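You operate a simulated robot arm through the tools that you are given. There is no shell and no other tool.

You are at the controls of a simulated two-armed robot. One attempt, no reset.

Task
Press a cap of its own colour into the green tube, then into the blue tube.
Fine: stand the first tube in the tray; leave the second in the press, slide in, latch knob left at free.

The check looks at the end state, three seconds after you hand in, the way a careful person would. Anything else that was tipped, shoved, dropped, spilled or broken makes it a failure. Lids that push on must go on centred and level and be pressed home; caps that screw on are set level and turned clockwise until they are tight.

Robot
Two 7-joint arms with two-finger grippers on one trunk that stands fixed in place. Base frame: the origin is at the foot of the trunk, x ahead of it, y to its left, z up. Readings come in cm, degrees, newtons and seconds.
The left shoulder is at [7.8, 15.1, 96.3], the right one opposite. With the tool pointing down near the work surface each hand reaches from about 34 to 80 cm from the base axis, measured 20 degrees to its own side. Payload 2.54 kg a hand.
The TCP of each hand is the grasp point between the finger pads, 3 cm short of the fingertips. In the tool frame z runs along the fingers and y along their closing line. The gripper opens to 11.6 cm; its body begins 9.5 cm behind the TCP.
Orientation is that of the tool frame in the base frame, as a unit quaternion [w, x, y, z]. With the fingers straight down and closing along the base's y, the tool's x points along the base's -x, its y along +y and its z along -z.

Tools
- The arms move only by the tool step_arm. It takes "left_moves", "right_moves" or both (then of equal length, played together; a hand with none holds still); each is a list of rows, each a list of 3 entries, a list of its own where there are three numbers: the gripper command, from -1 (fully open) to 1 (shut), values between in proportion, then the shift along the tool's x, y, z in m, then the turn, a rotation vector about the tool's x, y, z in degrees. In form: [[gripper, [x, y, z], [wx, wy, wz]], ...]. A call has 1 to 20 rows; each row shifts and turns the commanded pose from where the row before left it, along the tool's axes as they then stand. A row lasts 0.2 s, in which the tool goes at most 5 cm and 8.6 degrees; a call with a longer step from one row to the next is refused whole, and so is a gripper value outside its range. A pose out of reach is approached as far as the arm can. The call stops where the force on the tool passes 90 N (or 10 N more than at its start, if that is more) or the arm is blocked; 0.2 s more then pass. The fingers move at their own pace (about 7.2 cm/s each) and stop on an object; they squeeze with about 28 N. The grip force told is the motor's: it shows also when the fingers shut on nothing. Time passes only in rows, and 0.2 s behind the last, so rows that do not move let the fingers close. It gives the time, the measured TCP pose, the force on the tool (base axes), the opening and the grip force at its end, in the units of the frame above (readings bear some noise), with the torque about the TCP (base axes, N m) and any sound that the robot's microphone picked up, and new pictures: "views" is both (left out), scene, wrist or none (wrist: the cameras of the hands that moved).
- Cameras (640 x 400 px; columns grow to the right, rows downward): "scene" is now at [14.9, 4.51, 112.63]; the picture's right is [0.51, -0.86, 0.00], its down [-0.10, -0.06, -0.99] and it looks along [0.86, 0.50, -0.12] (base axes); focal length 214 px, centre (320, 200). "left" rides on the left gripper at [6.9, 1.5, -12.2] in its tool frame; the picture's right is [-0.21, 0.98, 0.00], its down [-0.83, -0.18, -0.53] and it looks along [-0.52, -0.11, 0.85] (tool axes); focal length 251 px, centre (320, 200). "right" rides on the right gripper at [6.9, -1.5, -12.2] in its tool frame; the picture's right is [0.22, 0.98, 0.00], its down [-0.83, 0.18, -0.53] and it looks along [-0.52, 0.11, 0.85] (tool axes); focal length 251 px, centre (320, 200).
- move_column(by): slides the trunk up (or, below 0, down) by that many cm; the arms and the scene camera ride with it, the base frame stays. It gives what a move gives, with no picture.
- head_to(pan, tilt): turns the head with the scene camera to pan (to the left, within 80 degrees either way) and tilt (down, from -29 to 69), counted from straight ahead of the robot. It gives what a move gives, and a new picture of the scene camera.
- probe_pixels(camera, pixels): for up to 12 pixels [column, row] of the newest picture of that camera ("zoom" is the newest enlarged one), the place [x, y, z] in the base frame of the surface seen there, good to about 0.3 cm. The clock stands still meanwhile.
- zoom(camera, box): a new picture of the part [left, top, right, bottom] of that camera's present view, enlarged. The clock stands still meanwhile.
- job_done(): hands the job in; it is judged then, once.

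Leave the grippers open and the arms clear of the work at the hand-in unless told otherwise.

The tools are called as name(argument=value, ...) on one line, values as JSON. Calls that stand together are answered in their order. step_arm: Moves the arms, as the interface text tells. Its arguments: {"type":"object","properties":{"left_moves":{"type":"array","items":{"type":"array"}},"right_moves":{"type":"array","items":{"type":"array"}},"views":{"type":"string","enum":["both","scene","wrist","none"]}},"required":[]} The other tools are called the same way: move_column (by) moves the trunk up or down; head_to (pan, tilt) turns the head that bears the scene camera; probe_pixels (camera, pixels) gives the place of the surface under pixels of a picture; zoom (camera, box) takes an enlarged picture of a part of a camera's view; job_done () hands the job in.

At the start:

```text
time_s: 0.0
left_tool_pos: [35.55, 51.58, 108.13]
left_ee_rot: [0.0, 0.0, 1.0, 0.0]
left_contact_force: [-1.1, -0.1, 0.3]
left_wrist_torque: [-0.01, -0.01, 0.02]
left_grip_width: 11.62
left_finger_force: 0.1
right_tool_pos: [33.06, 3.76, 110.44]
right_ee_rot: [-0.001, 0.0, 1.0, 0.0]
right_contact_force: [-1.2, 0.5, 0.1]
right_wrist_torque: [-0.01, 0.01, 0.01]
right_grip_width: 11.61
right_finger_force: 0.1
trunk travel left (down, up): [-20.0, 8.9]
head pan, tilt (commanded): [30.3, 6.7]
```

scene: 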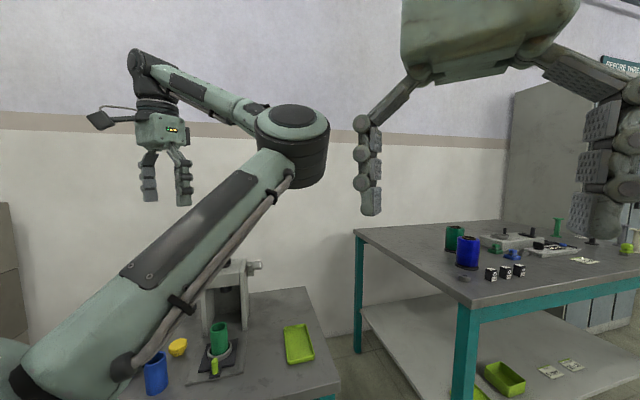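
right: 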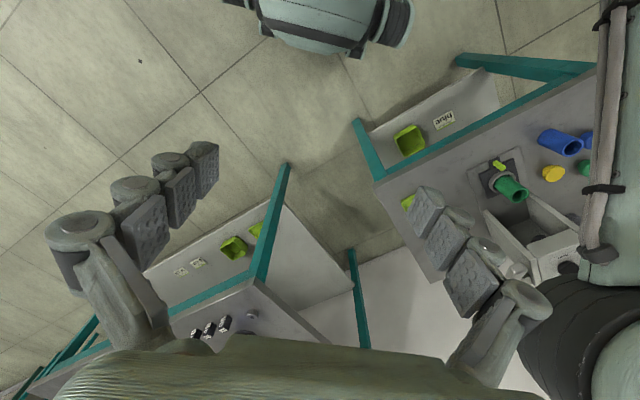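
left: 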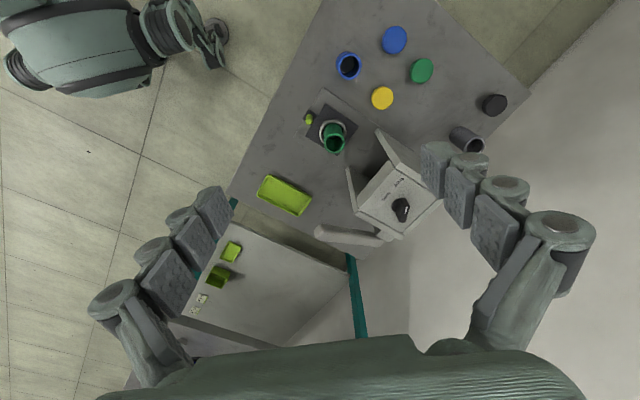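

The left wrist camera shows the press station: green tube on the slide at about (333,135), blue tube (348,65), blue cap (395,40), green cap (422,70), yellow cap (382,98), tray (285,193), and the press with a knob (400,210). I'll zoom in on that area to see it better.

zoom(camera="left", box=[220, 0, 540, 200])

zoom(camera="left", box=[300, 120, 460, 260])

head_to(pan=50, tilt=30)

```text
2.00 times, centred on (380, 100) of left
```

zoom: 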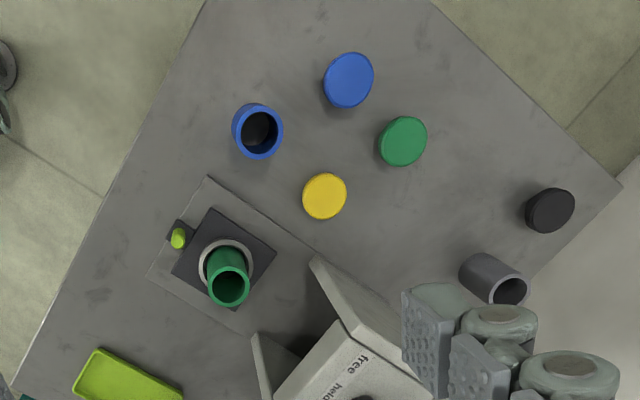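

```text
2.86 times, centred on (380, 190) of left
```

zoom: 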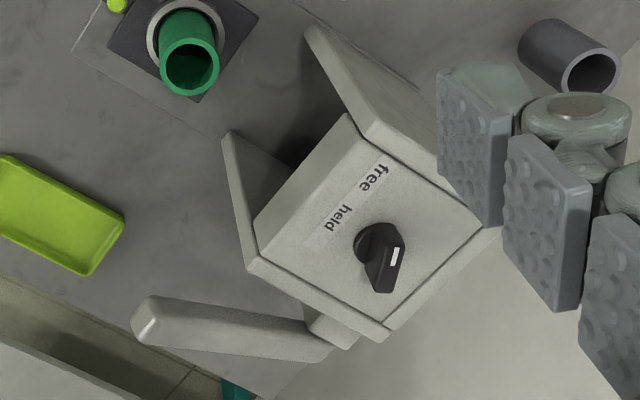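

```text
time_s: 0.9
left_tool_pos: [35.54, 51.79, 108.18]
left_ee_rot: [0.0, -0.001, 1.0, 0.001]
left_contact_force: [0.4, 0.3, -0.2]
left_wrist_torque: [-0.05, -0.01, 0.0]
left_grip_width: 11.6
left_finger_force: 0.1
right_tool_pos: [33.26, 3.84, 110.13]
right_ee_rot: [0.0, 0.004, 1.0, 0.001]
right_contact_force: [35.2, 46.3, -5.2]
right_wrist_torque: [-6.14, 4.5, -2.77]
right_grip_width: 11.61
right_finger_force: 0.0
trunk travel left (down, up): [-20.0, 8.9]
head pan, tilt (commanded): [50.0, 30.0]
```

scene: 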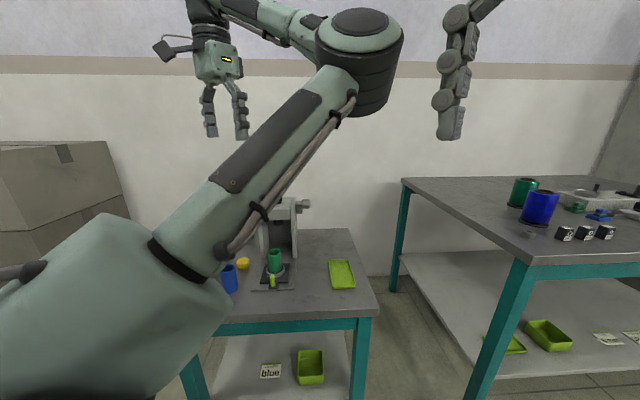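

The right hand now reads a contact force of about 58 N pushing it toward +x,+y. The turning head probably touches the right arm. I'll move the right hand away from the head, forward (+x, which is tool -x), in small steps and check the force.

step_arm(right_moves=[[-1, [-0.02, 0.01, 0], [0, 0, 0]], [-1, [-0.03, 0.0, 0], [0, 0, 0]], [-1, [-0.03, 0, 0], [0, 0, 0]], [-1, [-0.03, 0, 0.0], [0, 0, 0]]], views="both")

```text
time_s: 1.9
left_tool_pos: [35.54, 51.65, 108.13]
left_ee_rot: [-0.001, 0.0, 1.0, 0.0]
left_contact_force: [-0.2, 0.0, -0.3]
left_wrist_torque: [0.0, 0.01, -0.02]
left_grip_width: 11.63
left_finger_force: 0.0
right_tool_pos: [44.17, 4.75, 110.35]
right_ee_rot: [0.0, -0.001, 1.0, 0.001]
right_contact_force: [1.1, 0.1, -1.6]
right_wrist_torque: [0.03, -0.01, 0.02]
right_grip_width: 11.61
right_finger_force: 0.1
trunk travel left (down, up): [-20.0, 8.9]
head pan, tilt (commanded): [50.0, 30.0]
```

scene: 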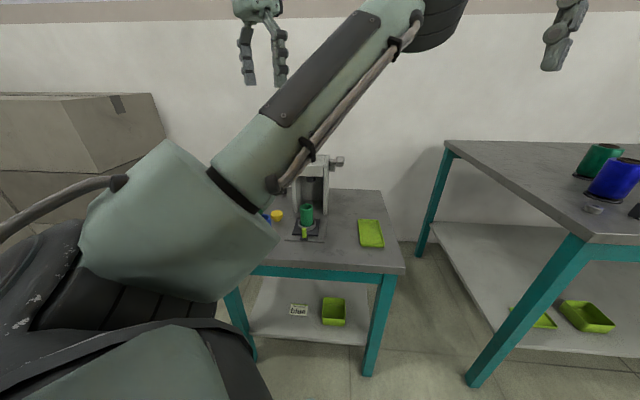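
right: 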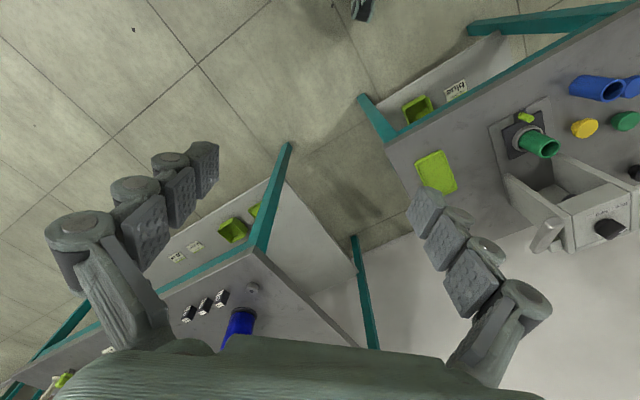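

Contact has cleared. Now I'll probe the positions of the key objects in the left wrist view, and zoom the scene for the table's labels.

probe_pixels(camera="left", pixels=[[395, 38], [422, 70], [382, 98], [348, 65], [333, 138], [310, 118], [285, 195], [400, 210], [494, 104], [465, 138], [350, 233], [300, 95]])

zoom(camera="scene", box=[240, 140, 420, 260])

zoom(camera="scene", box=[250, 260, 400, 350])

zoom(camera="right", box=[380, 40, 640, 260])

```text
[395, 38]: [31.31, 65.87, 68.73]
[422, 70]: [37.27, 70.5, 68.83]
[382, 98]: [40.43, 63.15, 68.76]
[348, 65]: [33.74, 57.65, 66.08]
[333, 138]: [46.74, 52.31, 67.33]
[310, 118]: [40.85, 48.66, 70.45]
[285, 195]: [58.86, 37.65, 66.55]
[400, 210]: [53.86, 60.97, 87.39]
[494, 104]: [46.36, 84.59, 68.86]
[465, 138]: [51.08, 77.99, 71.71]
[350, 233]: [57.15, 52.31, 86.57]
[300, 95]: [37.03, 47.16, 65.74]
```

```text
3.33 times, centred on (330, 200) of scene
```

zoom: 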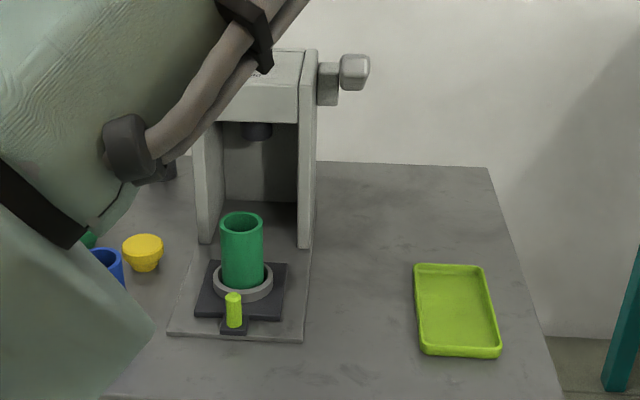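

```text
4.27 times, centred on (325, 305) of scene
```

zoom: 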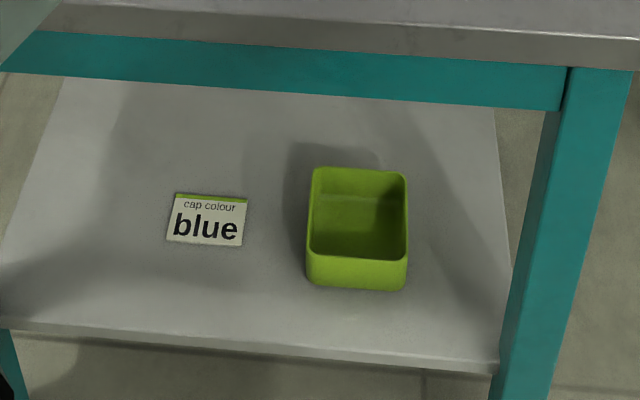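

```text
1.82 times, centred on (510, 150) of right
```

zoom: 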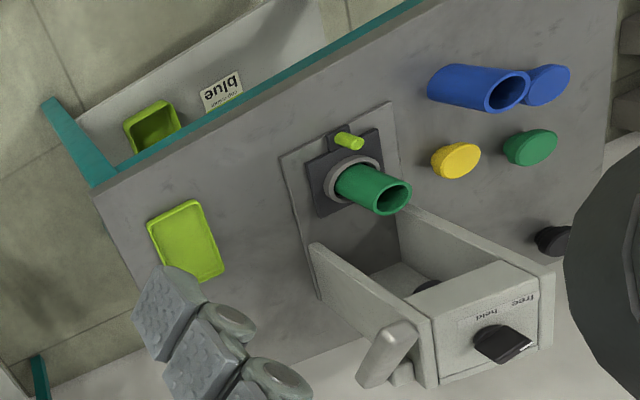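

The press bench has the green tube in the slide's cup, a lever on the press's right side, and a latch knob on top. I'll zoom on the press top and slide from the left wrist camera and probe the geometry.

zoom(camera="left", box=[300, 150, 450, 250])

probe_pixels(camera="left", pixels=[[389, 162], [434, 200], [402, 232], [359, 202], [397, 182], [389, 195], [324, 88], [294, 137], [320, 234], [375, 236], [380, 140], [348, 172]])

```text
4.00 times, centred on (375, 200) of left
```

zoom: 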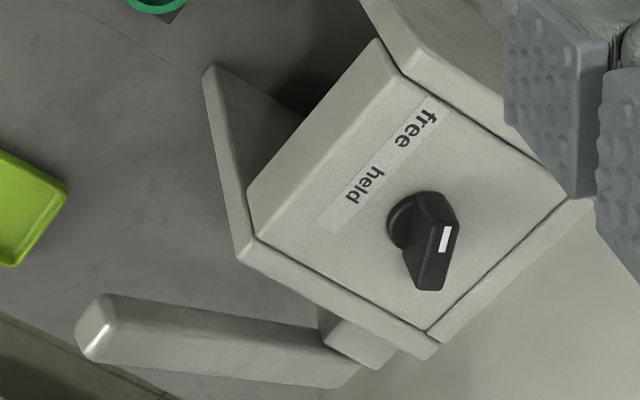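

```text
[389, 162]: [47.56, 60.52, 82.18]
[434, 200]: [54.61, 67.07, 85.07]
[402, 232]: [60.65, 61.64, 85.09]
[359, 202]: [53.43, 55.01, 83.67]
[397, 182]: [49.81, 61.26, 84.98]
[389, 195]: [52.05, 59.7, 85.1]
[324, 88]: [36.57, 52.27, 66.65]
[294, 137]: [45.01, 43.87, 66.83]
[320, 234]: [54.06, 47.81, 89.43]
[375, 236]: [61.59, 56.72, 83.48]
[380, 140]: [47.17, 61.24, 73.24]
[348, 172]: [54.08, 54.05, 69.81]
```

The press faces the robot at roughly 45°, its top at z≈85, with "free" on the left and "held" on the right of the knob label. I can't yet read the knob's pointer. I'll turn the right hand (out of the work area) to watch the press from the side, yawing about 72° to the left.

step_arm(right_moves=[[-1, [0, 0, 0], [0, 0, -8]], [-1, [0, 0, 0], [0, 0, -8]], [-1, [0, 0, 0], [0, 0, -8]], [-1, [0, 0, 0], [0, 0, -8]], [-1, [0, 0, 0], [0, 0, -8]], [-1, [0, 0, 0], [0, 0, -8]], [-1, [0, 0, 0], [0, 0, -8]], [-1, [0, 0, 0], [0, 0, -8]]], views="both")

```text
time_s: 3.7
left_tool_pos: [35.43, 51.72, 108.16]
left_ee_rot: [0.0, 0.0, 1.0, 0.0]
left_contact_force: [-0.3, -0.3, 0.0]
left_wrist_torque: [0.02, 0.01, -0.01]
left_grip_width: 11.59
left_finger_force: 0.1
right_tool_pos: [44.2, 4.75, 110.4]
right_ee_rot: [0.001, -0.531, 0.848, 0.0]
right_contact_force: [-1.0, 0.4, 0.1]
right_wrist_torque: [0.02, 0.01, 0.0]
right_grip_width: 11.58
right_finger_force: 0.2
trunk travel left (down, up): [-20.0, 8.9]
head pan, tilt (commanded): [50.0, 30.0]
```

scene: 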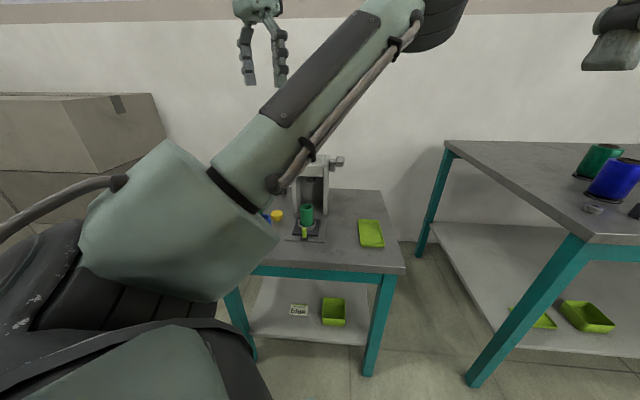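
right: 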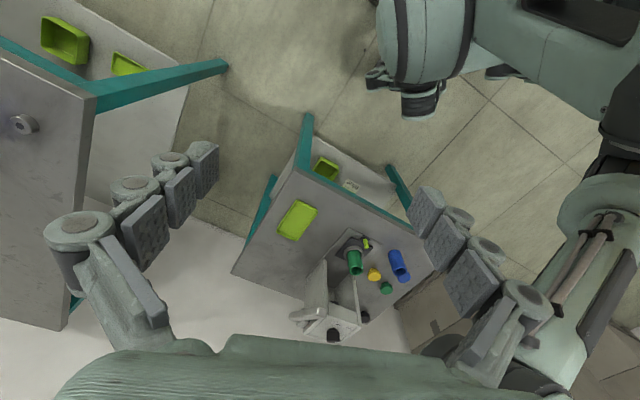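

Good: the right wrist camera sees the press bench near (340,270). I'll zoom on it and on the knob from both cameras.

zoom(camera="right", box=[270, 190, 440, 350])

zoom(camera="left", box=[375, 180, 430, 230])

zoom(camera="scene", box=[260, 140, 400, 250])

```text
2.50 times, centred on (355, 270) of right
```

zoom: 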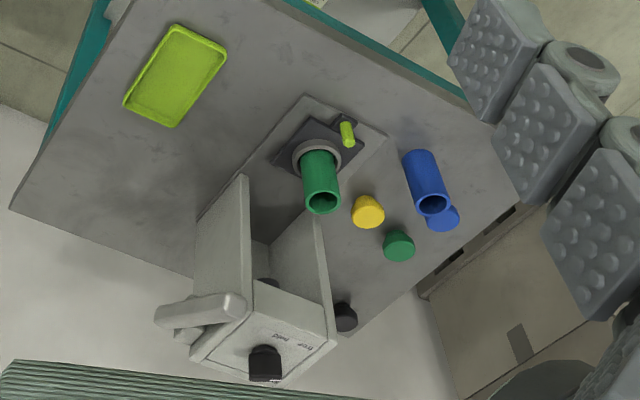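

```text
8.00 times, centred on (402, 205) of left
```

zoom: 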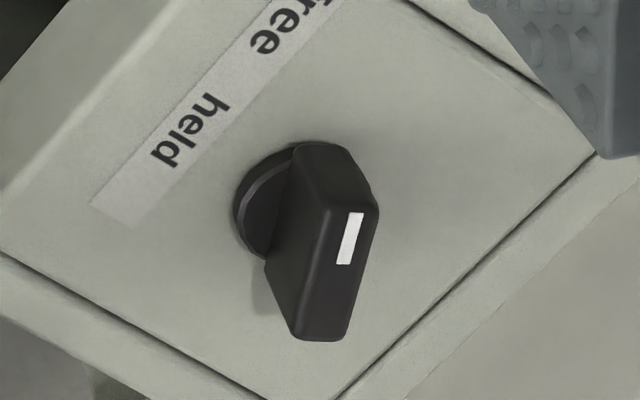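

```text
3.64 times, centred on (330, 195) of scene
```

zoom: 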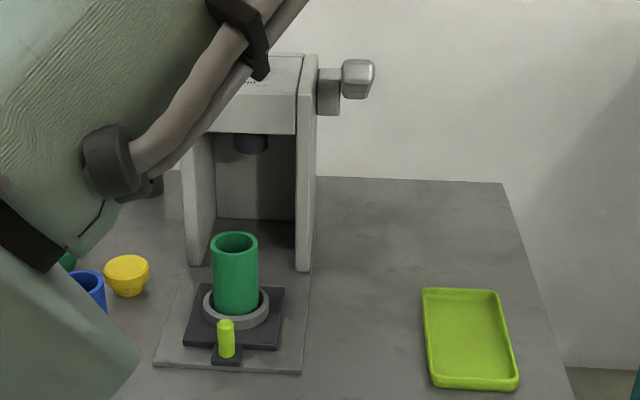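

The knob's white mark sits on the bar's end toward the upper right, so it may point to "free", but I want to be sure. I'll bring the left hand's camera nearer above the press: shift base (+10,+11,-7) cm, staying at fingertip z≈98, well above the press top at z≈87.

step_arm(left_moves=[[-1, [-0.025, 0.0275, 0.0175], [0, 0, 0]], [-1, [-0.025, 0.0275, 0.0175], [0, 0, 0]], [-1, [-0.025, 0.0275, 0.0175], [0, 0, 0]], [-1, [-0.025, 0.0275, 0.0175], [0, 0, 0]], [-1, [0, 0, 0], [0, 0, 0]]], views="both")

```text
time_s: 4.9
left_tool_pos: [45.79, 62.86, 101.16]
left_ee_rot: [0.001, 0.0, 1.0, 0.0]
left_contact_force: [-0.5, 0.5, 0.0]
left_wrist_torque: [-0.01, -0.03, -0.02]
left_grip_width: 11.61
left_finger_force: 0.1
right_tool_pos: [44.17, 4.76, 110.4]
right_ee_rot: [0.001, -0.53, 0.848, 0.0]
right_contact_force: [0.5, 0.6, -0.1]
right_wrist_torque: [-0.04, 0.0, 0.03]
right_grip_width: 11.62
right_finger_force: 0.1
trunk travel left (down, up): [-20.0, 8.9]
head pan, tilt (commanded): [50.0, 30.0]
```

scene: 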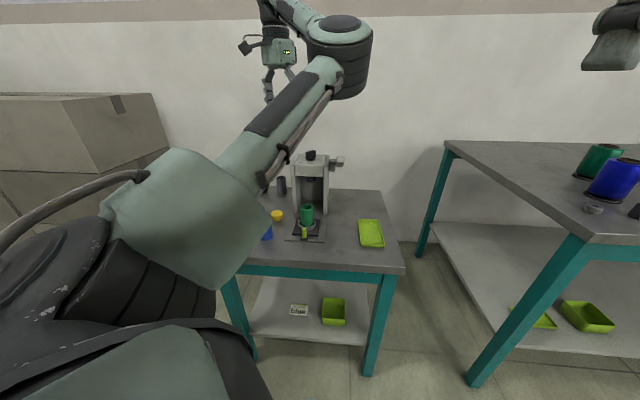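
left: 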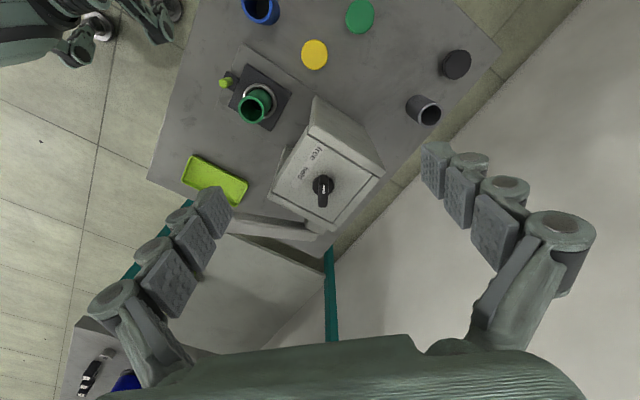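

zoom(camera="left", box=[265, 130, 385, 230])

zoom(camera="left", box=[295, 150, 350, 220])

zoom(camera="left", box=[200, 40, 320, 140])

zoom(camera="scene", box=[250, 140, 400, 250])

```text
4.00 times, centred on (325, 180) of left
```

zoom: 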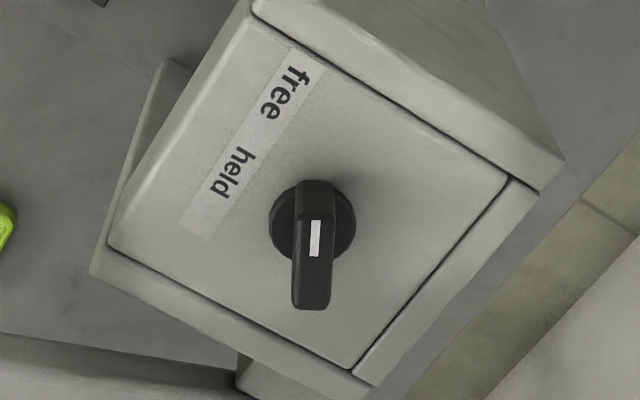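

```text
5.71 times, centred on (322, 185) of left
```

zoom: 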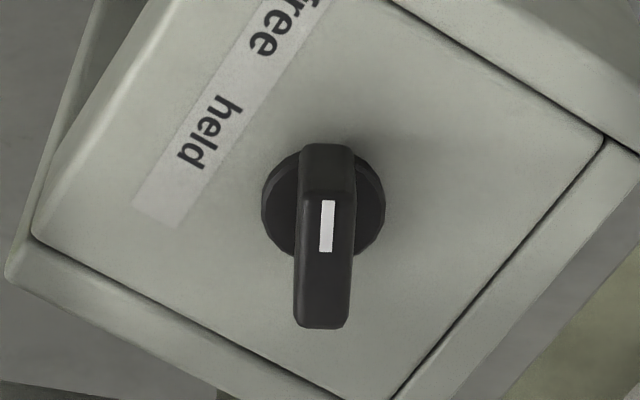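

```text
4.00 times, centred on (260, 90) of left
```

zoom: 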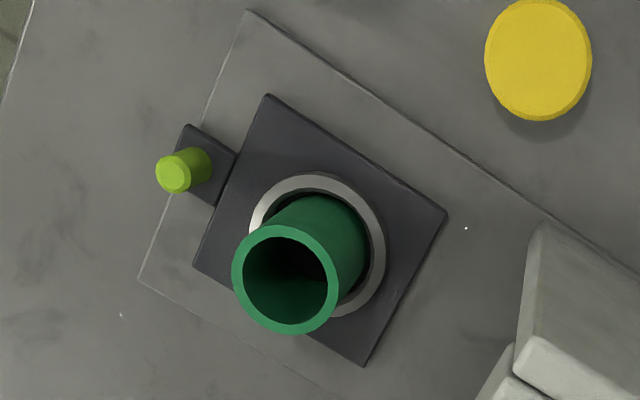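

```text
3.64 times, centred on (325, 195) of scene
```

zoom: 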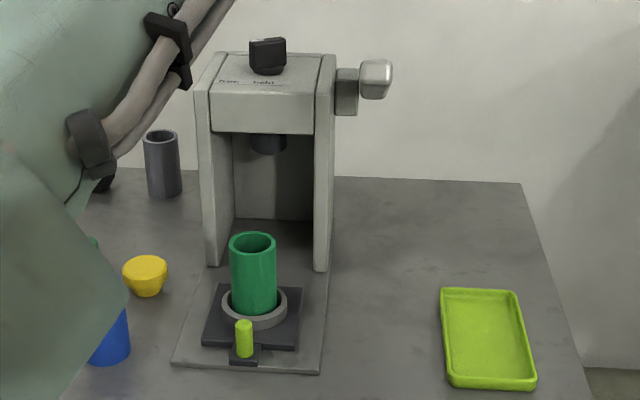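

From nearly overhead, the knob's white mark is on the end toward image-up (base -x), closest to "free". I'll probe the press-top geometry and the green tube/slide to get exact angles.

zoom(camera="left", box=[265, 130, 385, 230])

probe_pixels(camera="zoom", pixels=[[285, 90], [232, 172], [187, 218], [310, 62], [275, 225], [350, 228], [316, 198], [313, 300], [316, 240], [110, 245], [350, 365], [508, 180]])

zoom(camera="left", box=[200, 40, 320, 140])

probe_pixels(camera="zoom", pixels=[[172, 178], [238, 275], [332, 265], [285, 230], [285, 330], [266, 97], [445, 212], [365, 362], [197, 268], [325, 182], [380, 245], [190, 130]])

```text
4.00 times, centred on (325, 180) of left
```

zoom: 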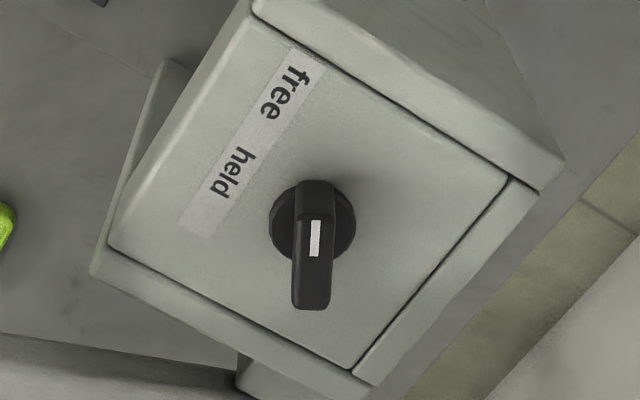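

```text
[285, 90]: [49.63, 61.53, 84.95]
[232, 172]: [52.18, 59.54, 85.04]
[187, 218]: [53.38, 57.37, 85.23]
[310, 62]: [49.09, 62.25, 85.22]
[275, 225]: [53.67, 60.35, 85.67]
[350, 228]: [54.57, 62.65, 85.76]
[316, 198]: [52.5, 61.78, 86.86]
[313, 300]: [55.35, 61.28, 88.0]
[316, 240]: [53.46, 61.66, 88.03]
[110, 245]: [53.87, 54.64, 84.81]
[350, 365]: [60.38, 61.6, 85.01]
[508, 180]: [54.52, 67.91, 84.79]
```

```text
4.00 times, centred on (260, 90) of left
```

zoom: 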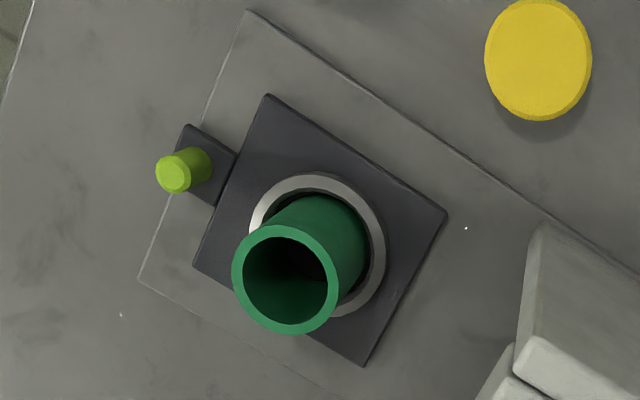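

```text
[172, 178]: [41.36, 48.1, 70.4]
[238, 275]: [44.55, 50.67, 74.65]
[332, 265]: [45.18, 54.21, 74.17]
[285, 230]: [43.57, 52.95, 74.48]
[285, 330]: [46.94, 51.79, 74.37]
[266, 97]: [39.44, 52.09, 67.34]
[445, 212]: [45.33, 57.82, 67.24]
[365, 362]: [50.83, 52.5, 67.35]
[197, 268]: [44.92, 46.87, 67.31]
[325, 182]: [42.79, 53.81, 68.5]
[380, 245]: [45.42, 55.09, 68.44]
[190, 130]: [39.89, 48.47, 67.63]
```

The slide and press axis u runs at about 45° in base xy, the tube centre is about (45.2, 52.4) with its top at z=74.4, and the knob reads "free" (pointer ~180°, text "held" at ~225°). Next, the lever and the press opening.

zoom(camera="left", box=[215, 190, 345, 270])

probe_pixels(camera="left", pixels=[[232, 222], [260, 226], [290, 231], [312, 234], [316, 226], [228, 230], [305, 241], [290, 205], [320, 100], [292, 150], [280, 160], [340, 180]])

zoom(camera="right", box=[280, 220, 400, 350])

zoom(camera="scene", box=[280, 140, 360, 220])

probe_pixels(camera="zoom", pixels=[[330, 110], [300, 130], [300, 150], [330, 200], [460, 200], [200, 200], [320, 60], [320, 95], [440, 100], [470, 110], [510, 80], [500, 100]])

```text
4.92 times, centred on (280, 230) of left
```

zoom: 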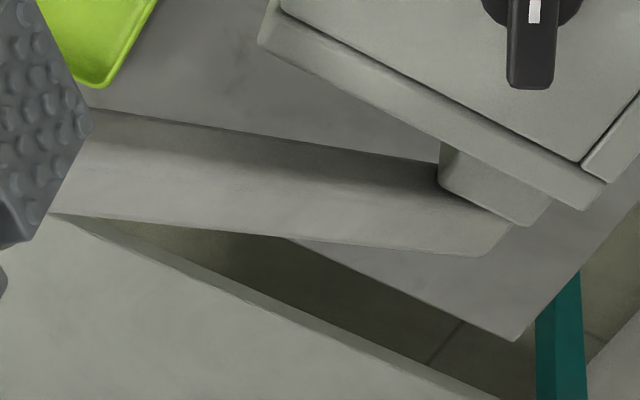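

```text
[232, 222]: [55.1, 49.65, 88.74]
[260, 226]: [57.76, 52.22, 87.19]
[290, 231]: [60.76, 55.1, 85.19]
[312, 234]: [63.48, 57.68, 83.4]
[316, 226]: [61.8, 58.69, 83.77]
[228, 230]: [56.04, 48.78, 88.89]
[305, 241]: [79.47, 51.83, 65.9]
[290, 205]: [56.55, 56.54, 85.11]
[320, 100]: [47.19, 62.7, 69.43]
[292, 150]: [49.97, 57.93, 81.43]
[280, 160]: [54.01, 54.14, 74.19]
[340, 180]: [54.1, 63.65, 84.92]
```

```text
3.08 times, centred on (340, 285) of right
```

zoom: 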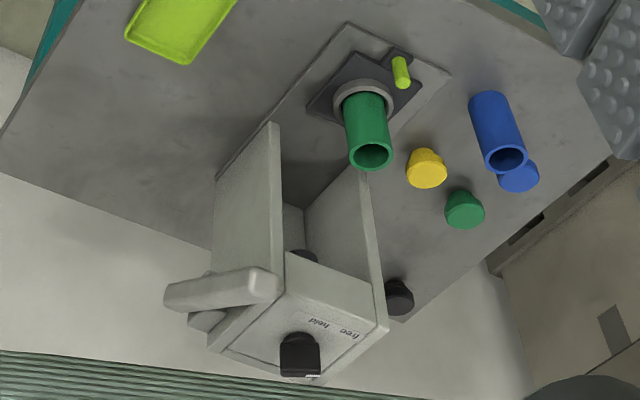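

```text
5.00 times, centred on (320, 180) of scene
```

zoom: 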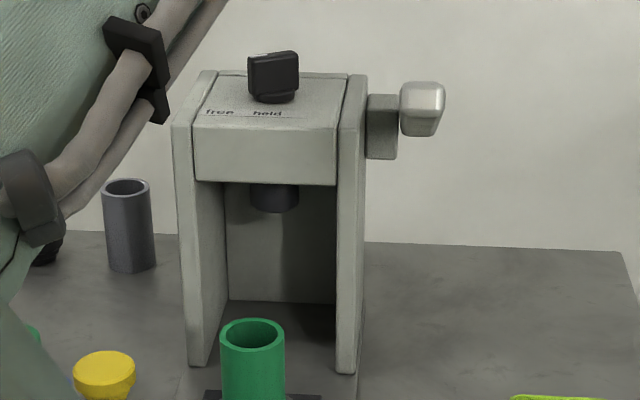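

```text
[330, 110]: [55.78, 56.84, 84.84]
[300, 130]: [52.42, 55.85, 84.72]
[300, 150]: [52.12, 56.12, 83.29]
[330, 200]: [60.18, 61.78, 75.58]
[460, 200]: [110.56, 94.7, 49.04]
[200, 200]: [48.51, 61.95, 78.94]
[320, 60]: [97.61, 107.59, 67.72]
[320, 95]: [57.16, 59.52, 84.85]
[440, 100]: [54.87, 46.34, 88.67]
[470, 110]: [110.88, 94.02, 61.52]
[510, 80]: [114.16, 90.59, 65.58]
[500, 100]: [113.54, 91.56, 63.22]
```

The lever runs from its pivot near (62.5,57.5,83.5) to its end near (54.5,48,89.5), on the right side and about 25° up. The left hand will go over the green cap at about (37.3,70.5). I'll move there at height, turn 15°, and come down to TCP z≈84 to look at the caps closely.

step_arm(left_moves=[[-1, [0.0285, 0.0255, 0], [0, 0, 0]], [-1, [0.0285, 0.0255, 0], [0, 0, 0]], [-1, [0.0285, 0.0255, 0], [0, 0, 0]], [-1, [0, 0, 0], [0, 0, 7.5]], [-1, [0, 0, 0], [0, 0, 7.5]], [-1, [0, 0, 0.045], [0, 0, 0]], [-1, [0, 0, 0.045], [0, 0, 0]], [-1, [0, 0, 0.04], [0, 0, 0]], [-1, [0, 0, 0.04], [0, 0, 0]], [-1, [0, 0, 0], [0, 0, 0]]], views="both")

```text
time_s: 7.1
left_tool_pos: [37.17, 70.45, 84.16]
left_ee_rot: [0.0, 0.13, 0.991, 0.0]
left_contact_force: [-0.2, 0.2, 0.3]
left_wrist_torque: [0.04, 0.0, 0.0]
left_grip_width: 11.62
left_finger_force: 0.0
right_tool_pos: [44.17, 4.65, 110.25]
right_ee_rot: [0.001, -0.53, 0.848, 0.0]
right_contact_force: [0.2, -0.4, 0.0]
right_wrist_torque: [-0.03, -0.01, -0.02]
right_grip_width: 11.6
right_finger_force: 0.1
trunk travel left (down, up): [-20.0, 8.9]
head pan, tilt (commanded): [50.0, 30.0]
```

scene: 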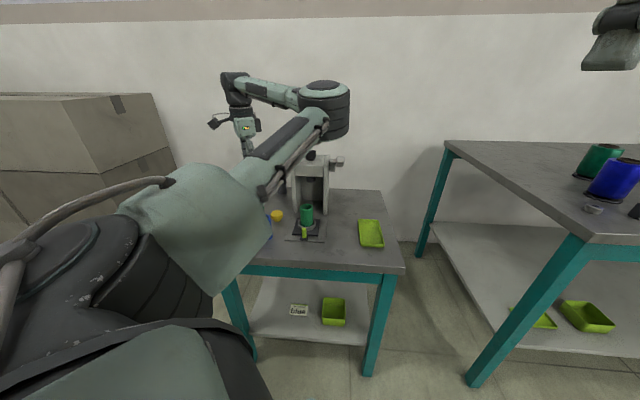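
left: 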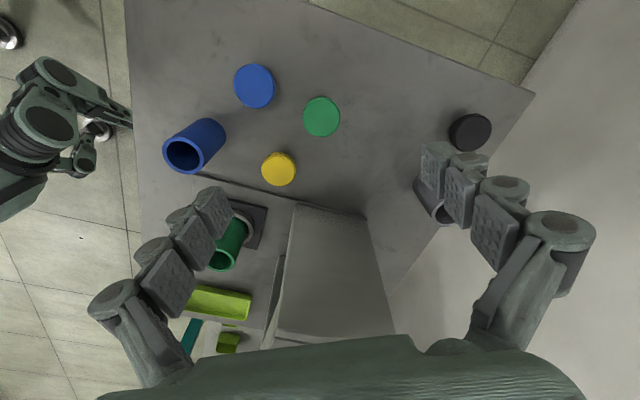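

The caps are in clear view now: green (322,117), blue (255,86), yellow (278,169). I'll zoom in and probe their rims.

zoom(camera="left", box=[270, 80, 370, 150])

probe_pixels(camera="zoom", pixels=[[210, 212], [430, 230], [320, 108], [320, 340], [320, 215], [260, 140], [390, 300], [250, 290], [400, 150], [320, 370], [440, 290], [150, 200]])

zoom(camera="left", box=[150, 50, 310, 200])

probe_pixels(camera="zoom", pixels=[[377, 85], [320, 85], [430, 80], [380, 30], [375, 140], [130, 280], [90, 285], [170, 290], [130, 250], [130, 325], [430, 300], [230, 230]])

```text
5.71 times, centred on (320, 115) of left
```

zoom: 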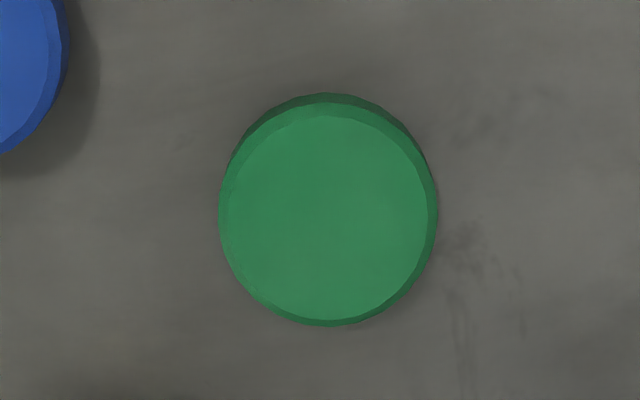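

```text
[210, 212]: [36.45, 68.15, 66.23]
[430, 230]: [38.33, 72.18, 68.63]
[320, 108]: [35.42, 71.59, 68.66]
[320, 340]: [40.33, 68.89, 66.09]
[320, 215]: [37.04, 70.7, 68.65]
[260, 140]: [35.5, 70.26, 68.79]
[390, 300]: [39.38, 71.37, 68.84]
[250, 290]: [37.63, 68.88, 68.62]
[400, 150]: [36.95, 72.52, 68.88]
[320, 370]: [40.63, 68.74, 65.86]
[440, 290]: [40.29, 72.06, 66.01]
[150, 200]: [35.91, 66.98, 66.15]
```

```text
2.67 times, centred on (230, 125) of left
```

zoom: 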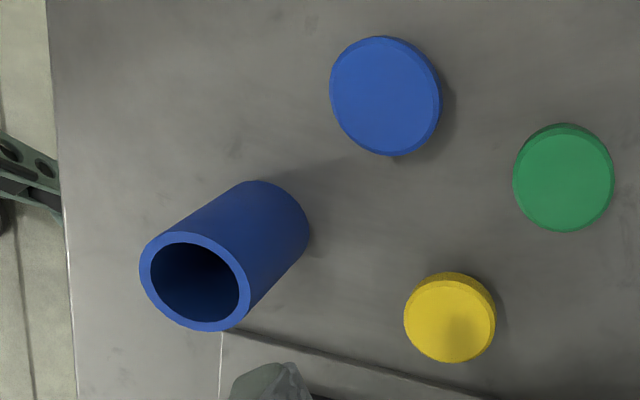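

```text
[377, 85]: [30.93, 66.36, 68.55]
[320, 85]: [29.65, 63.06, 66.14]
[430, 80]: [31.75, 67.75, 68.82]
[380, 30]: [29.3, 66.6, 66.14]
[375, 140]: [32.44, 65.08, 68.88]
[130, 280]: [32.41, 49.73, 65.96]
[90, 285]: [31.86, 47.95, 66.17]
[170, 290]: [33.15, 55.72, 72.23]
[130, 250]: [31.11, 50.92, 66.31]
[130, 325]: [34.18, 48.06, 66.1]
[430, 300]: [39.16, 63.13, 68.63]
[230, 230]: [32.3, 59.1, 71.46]
```

Green cap centre is about (37.1,70.7), top z≈68.7, about 4.2 cm across, and the bench is at z≈66.0. I'll set the opening to about 7 cm and come down to TCP z≈72.5, with a small xy correction, and look again.

step_arm(left_moves=[[-0.2, [0.0013, 0.0022, 0], [0, 0, 0]], [-0.2, [0, 0, 0.04], [0, 0, 0]], [-0.2, [0, 0, 0.04], [0, 0, 0]], [-0.2, [0, 0, 0.036], [0, 0, 0]], [-0.2, [0, 0, 0], [0, 0, 0]]], views="wrist")

```text
time_s: 8.3
left_tool_pos: [37.09, 70.73, 72.41]
left_ee_rot: [0.0, 0.13, 0.992, 0.0]
left_contact_force: [-0.4, -0.4, 0.5]
left_wrist_torque: [0.0, 0.0, 0.01]
left_grip_width: 6.96
left_finger_force: 0.1
right_tool_pos: [44.2, 4.79, 110.29]
right_ee_rot: [0.001, -0.53, 0.848, 0.0]
right_contact_force: [0.1, 1.2, 0.1]
right_wrist_torque: [-0.02, 0.01, -0.02]
right_grip_width: 11.58
right_finger_force: 0.1
trunk travel left (down, up): [-20.0, 8.9]
head pan, tilt (commanded): [50.0, 30.0]
```

left: 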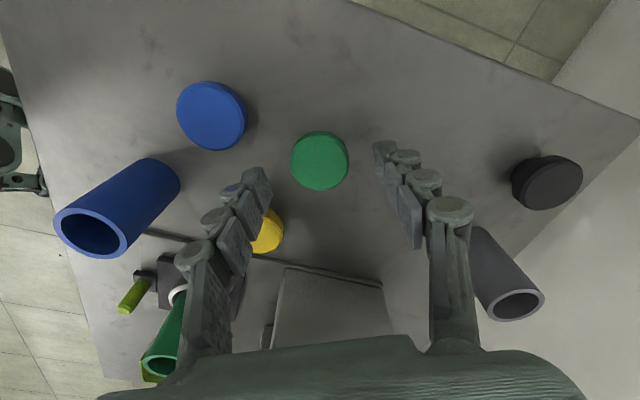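

The green cap sits centred between the fingertips at (320,160). I'll come down 2.9 cm to TCP z≈69.5 and close.

step_arm(left_moves=[[-0.2, [0, 0, 0.015], [0, 0, 0]], [-0.2, [0, 0, 0.014], [0, 0, 0]], [0.3, [0, 0, 0], [0, 0, 0]], [1, [0, 0, 0], [0, 0, 0]], [1, [0, 0, 0], [0, 0, 0]], [1, [0, 0, 0], [0, 0, 0]]], views="both")

```text
time_s: 9.7
left_tool_pos: [37.06, 70.79, 69.46]
left_ee_rot: [0.0, 0.131, 0.991, 0.0]
left_contact_force: [0.7, -0.3, -0.4]
left_wrist_torque: [0.0, -0.02, -0.01]
left_grip_width: 3.95
left_finger_force: 28.3
right_tool_pos: [44.06, 4.77, 110.35]
right_ee_rot: [0.001, -0.53, 0.848, 0.001]
right_contact_force: [0.7, -0.1, 0.3]
right_wrist_torque: [0.0, -0.01, 0.02]
right_grip_width: 11.59
right_finger_force: 0.0
trunk travel left (down, up): [-20.0, 8.9]
head pan, tilt (commanded): [50.0, 30.0]
```

scene: 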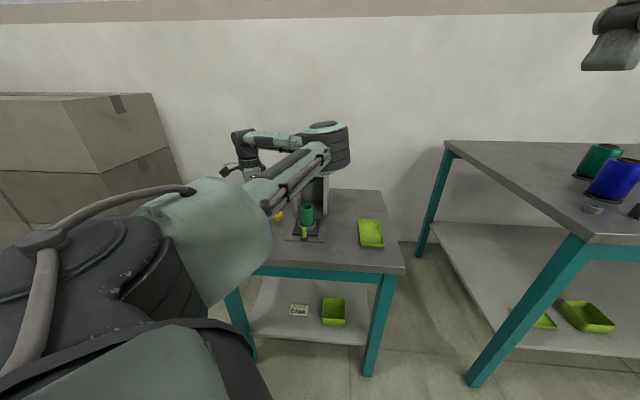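
left: 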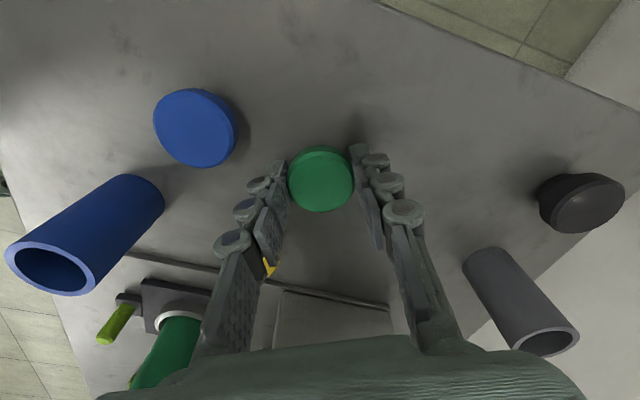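

The cap is gripped (3.95 cm, 28 N). I'll zoom to see exactly where the cap sits in the fingers.

zoom(camera="left", box=[260, 130, 380, 230])

probe_pixels(camera="zoom", pixels=[[320, 100], [320, 200], [320, 290], [220, 190], [430, 190], [250, 260], [400, 260], [250, 130], [400, 130], [330, 330], [170, 210], [500, 160]])

```text
4.00 times, centred on (320, 180) of left
```

zoom: 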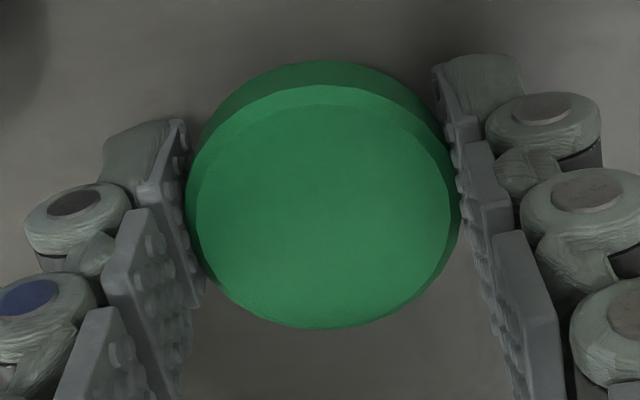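

```text
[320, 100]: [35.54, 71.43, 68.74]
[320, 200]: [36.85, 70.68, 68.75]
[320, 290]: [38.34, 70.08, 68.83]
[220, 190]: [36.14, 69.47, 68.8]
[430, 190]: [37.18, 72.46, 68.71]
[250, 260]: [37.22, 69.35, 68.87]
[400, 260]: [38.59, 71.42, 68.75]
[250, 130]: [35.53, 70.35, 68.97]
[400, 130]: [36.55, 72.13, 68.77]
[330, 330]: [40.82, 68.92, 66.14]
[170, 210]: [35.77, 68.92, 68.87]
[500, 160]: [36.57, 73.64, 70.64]
```

The cap is centred in the grip within about 0.2 cm. I'll lift straight up 15 cm, then carry it above the green tube at about (45.1,52.35), TCP z≈91.5, where the tube stays visible below the cap.

step_arm(left_moves=[[1, [0, 0, -0.02], [0, 0, 0]], [1, [0, 0, -0.04], [0, 0, 0]], [1, [0, 0, -0.046], [0, 0, 0]], [1, [0, 0, -0.046], [0, 0, 0]], [1, [-0.025, -0.0314, -0.0136], [0, 0, 0]], [1, [-0.025, -0.0314, -0.0136], [0, 0, 0]], [1, [-0.025, -0.0314, -0.0136], [0, 0, 0]], [1, [-0.025, -0.0314, -0.0136], [0, 0, 0]], [1, [-0.025, -0.0314, -0.0136], [0, 0, 0]], [1, [0, 0, 0], [0, 0, 0]]], views="both")

```text
time_s: 11.9
left_tool_pos: [45.03, 52.17, 91.69]
left_ee_rot: [0.0, 0.13, 0.991, 0.0]
left_contact_force: [-0.4, -0.1, -0.5]
left_wrist_torque: [0.03, 0.03, 0.01]
left_grip_width: 3.96
left_finger_force: 27.8
right_tool_pos: [44.08, 4.74, 110.29]
right_ee_rot: [0.001, -0.53, 0.848, 0.0]
right_contact_force: [0.0, -1.2, -0.6]
right_wrist_torque: [0.04, 0.04, -0.02]
right_grip_width: 11.6
right_finger_force: 0.1
trunk travel left (down, up): [-20.0, 8.9]
head pan, tilt (commanded): [50.0, 30.0]
```

scene: 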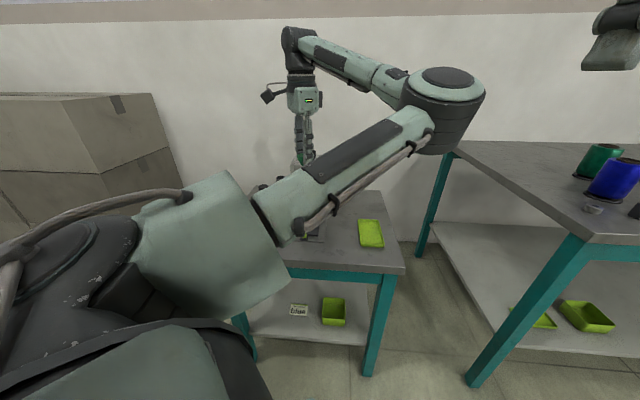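
left: 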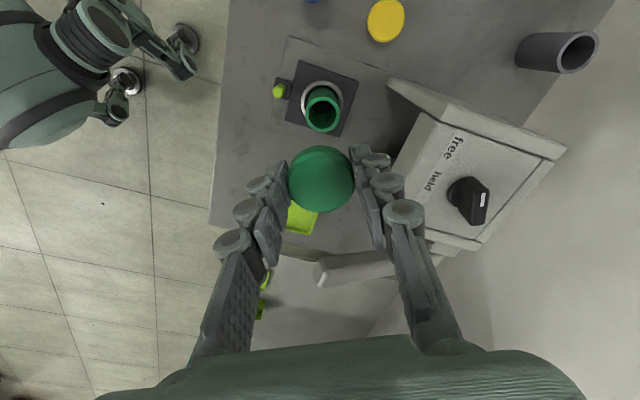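

The tube shows at (322,108) under the cap. I'll zoom on it and probe the rim, and also check from the right hand's camera.

zoom(camera="left", box=[280, 70, 370, 140])

probe_pixels(camera="zoom", pixels=[[325, 200], [225, 245], [440, 245], [330, 330], [280, 205], [375, 205], [260, 300], [400, 300], [330, 122], [210, 180], [455, 190], [330, 340]])

zoom(camera="right", box=[270, 200, 430, 340])

```text
5.71 times, centred on (325, 105) of left
```

zoom: 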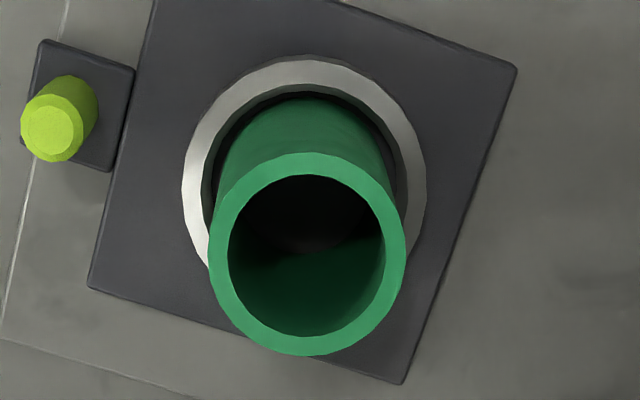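

```text
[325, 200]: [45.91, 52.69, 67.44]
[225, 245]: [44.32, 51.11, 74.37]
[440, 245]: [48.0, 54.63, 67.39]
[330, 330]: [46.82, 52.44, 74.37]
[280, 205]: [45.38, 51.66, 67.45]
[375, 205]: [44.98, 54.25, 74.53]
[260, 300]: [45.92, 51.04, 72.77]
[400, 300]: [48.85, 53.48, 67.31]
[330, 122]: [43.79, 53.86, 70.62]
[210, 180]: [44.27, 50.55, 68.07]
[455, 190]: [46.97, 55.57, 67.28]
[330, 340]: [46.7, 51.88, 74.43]
```

```text
2.86 times, centred on (350, 270) of right
```

zoom: 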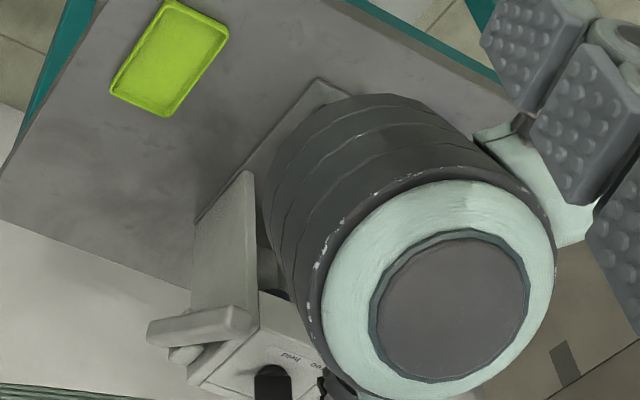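

Tube OD is about 4.0 cm and ID about 3.2 cm. I'll take eight probes evenly around the rim to average out the noise for its centre.

zoom(camera="left", box=[280, 70, 370, 140])

probe_pixels(camera="zoom", pixels=[[396, 254], [218, 254], [307, 164], [307, 346], [370, 190], [244, 319], [370, 319], [244, 190], [389, 220], [226, 289], [274, 170], [341, 339]])

zoom(camera="left", box=[270, 130, 370, 220])

probe_pixels(camera="zoom", pixels=[[220, 200], [440, 200], [320, 130], [320, 300], [250, 140], [400, 270], [400, 140], [250, 270], [320, 210], [360, 210], [280, 210], [320, 250]])

```text
5.71 times, centred on (325, 105) of left
```

zoom: 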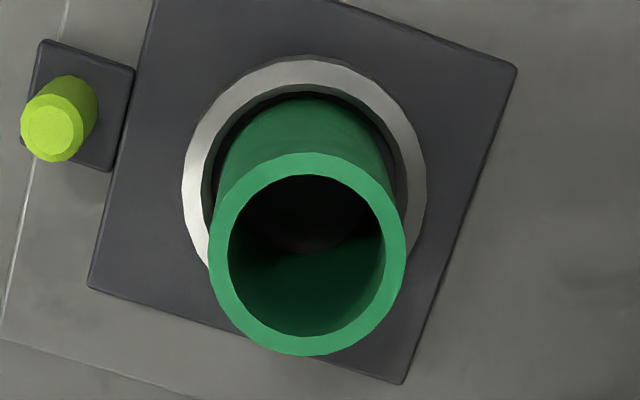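

```text
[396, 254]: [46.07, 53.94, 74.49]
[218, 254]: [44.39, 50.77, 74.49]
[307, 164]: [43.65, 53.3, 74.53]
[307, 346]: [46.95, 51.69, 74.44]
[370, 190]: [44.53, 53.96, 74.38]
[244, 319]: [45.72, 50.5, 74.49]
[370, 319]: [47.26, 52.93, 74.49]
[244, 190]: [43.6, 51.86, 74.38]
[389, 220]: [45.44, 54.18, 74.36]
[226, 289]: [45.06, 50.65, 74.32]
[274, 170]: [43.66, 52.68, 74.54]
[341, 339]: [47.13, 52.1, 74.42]
```

```text
4.44 times, centred on (320, 175) of left
```

zoom: 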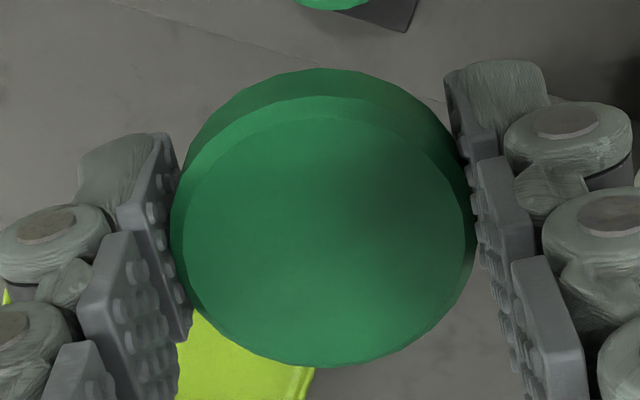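

```text
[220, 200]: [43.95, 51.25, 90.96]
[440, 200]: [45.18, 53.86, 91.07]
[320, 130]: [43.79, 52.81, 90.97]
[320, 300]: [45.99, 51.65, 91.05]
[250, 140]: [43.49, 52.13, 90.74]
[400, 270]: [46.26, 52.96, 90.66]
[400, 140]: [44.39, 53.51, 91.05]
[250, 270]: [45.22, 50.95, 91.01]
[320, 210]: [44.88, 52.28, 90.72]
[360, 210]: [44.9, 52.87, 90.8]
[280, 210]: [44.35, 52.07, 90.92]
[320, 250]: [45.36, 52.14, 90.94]
```

Averages: tube centre ≈ (45.28,52.38), cap centre only about 0.2 cm short in y. The left elbow blocks the right camera's view, so before moving the right hand for a clear side view I'll check where the other table stands.

probe_pixels(camera="scene", pixels=[[452, 150], [590, 238], [600, 160], [615, 180], [445, 115], [520, 190], [630, 215], [370, 130], [400, 280], [310, 265]])

probe_pixels(camera="right", pixels=[[60, 150], [80, 90], [30, 60], [340, 280], [380, 310], [240, 260]])

```text
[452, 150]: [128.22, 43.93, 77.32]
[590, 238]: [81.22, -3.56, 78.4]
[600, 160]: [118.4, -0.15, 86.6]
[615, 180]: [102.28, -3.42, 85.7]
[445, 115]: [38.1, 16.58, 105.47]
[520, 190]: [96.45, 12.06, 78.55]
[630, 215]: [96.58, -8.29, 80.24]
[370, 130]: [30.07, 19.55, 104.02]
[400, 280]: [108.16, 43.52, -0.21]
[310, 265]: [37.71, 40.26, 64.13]
```

```text
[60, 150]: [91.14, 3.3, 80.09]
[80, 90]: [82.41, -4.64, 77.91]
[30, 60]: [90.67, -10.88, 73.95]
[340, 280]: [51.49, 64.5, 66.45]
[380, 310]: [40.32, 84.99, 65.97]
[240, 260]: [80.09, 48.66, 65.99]
```

The left elbow is near (38,16.6,105), close to the right hand, so I'll move the right hand forward to about (62,2,105) and turn it 24° more. That also opens a side view of the tube. Then I'll look.

step_arm(right_moves=[[-1, [-0.0104, -0.035, 0.01], [0, 0, 0]], [-1, [-0.0104, -0.035, 0.01], [0, 0, 0]], [-1, [-0.0104, -0.035, 0.01], [0, 0, 0]], [-1, [-0.0104, -0.035, 0.01], [0, 0, 0]], [-1, [-0.0104, -0.035, 0.01], [0, 0, 0]], [-1, [0, 0, 0], [0, 0, -8]], [-1, [0, 0, 0], [0, 0, -8]], [-1, [0, 0, 0], [0, 0, -8]], [-1, [0, 0, 0], [0, 0, 0]]], views="wrist")

```text
time_s: 13.9
left_tool_pos: [45.0, 52.27, 91.69]
left_ee_rot: [0.0, 0.131, 0.991, -0.001]
left_contact_force: [0.8, -0.5, -0.5]
left_wrist_torque: [-0.03, -0.01, 0.01]
left_grip_width: 3.97
left_finger_force: 27.9
right_tool_pos: [40.43, 4.46, 96.92]
right_ee_rot: [0.002, -0.693, 0.721, 0.0]
right_contact_force: [0.0, 0.1, -0.2]
right_wrist_torque: [0.02, -0.01, 0.05]
right_grip_width: 11.59
right_finger_force: 0.1
right hand out of reach, approached as far as the arm can: row 1, 2, 3, 4, 5, 6, 7, 8
trunk travel left (down, up): [-20.0, 8.9]
head pan, tilt (commanded): [50.0, 30.0]
```

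right: 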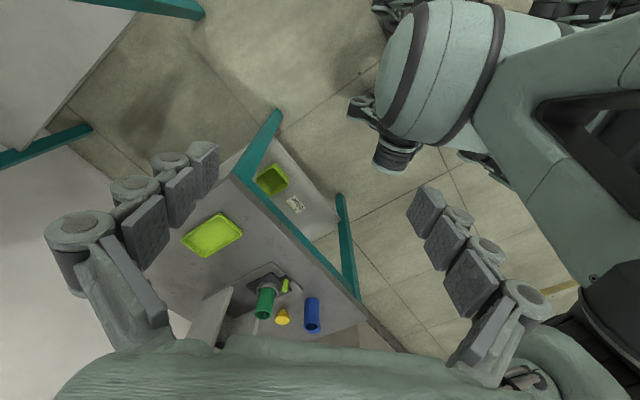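

The right hand couldn't reach that pose and stopped at (40.4,4.5,96.9), but it now has a view of the tube at (265,300) with its own palm covering the part above it. I'll test one small tilt row on the right hand to learn how it responds, aiming the camera more level.

step_arm(right_moves=[[-1, [0, 0, 0], [0, -5, 0]]], views="none")

```text
time_s: 14.3
left_tool_pos: [45.01, 52.18, 91.67]
left_ee_rot: [0.0, 0.131, 0.991, -0.001]
left_contact_force: [-0.2, 0.1, -0.1]
left_wrist_torque: [0.0, -0.04, -0.01]
left_grip_width: 3.98
left_finger_force: 27.7
right_tool_pos: [40.57, 4.57, 96.76]
right_ee_rot: [0.032, -0.693, 0.719, 0.031]
right_contact_force: [-0.8, -0.2, -0.5]
right_wrist_torque: [0.03, 0.0, -0.01]
right_grip_width: 11.61
right_finger_force: 0.1
trunk travel left (down, up): [-20.0, 8.9]
head pan, tilt (commanded): [50.0, 30.0]
```

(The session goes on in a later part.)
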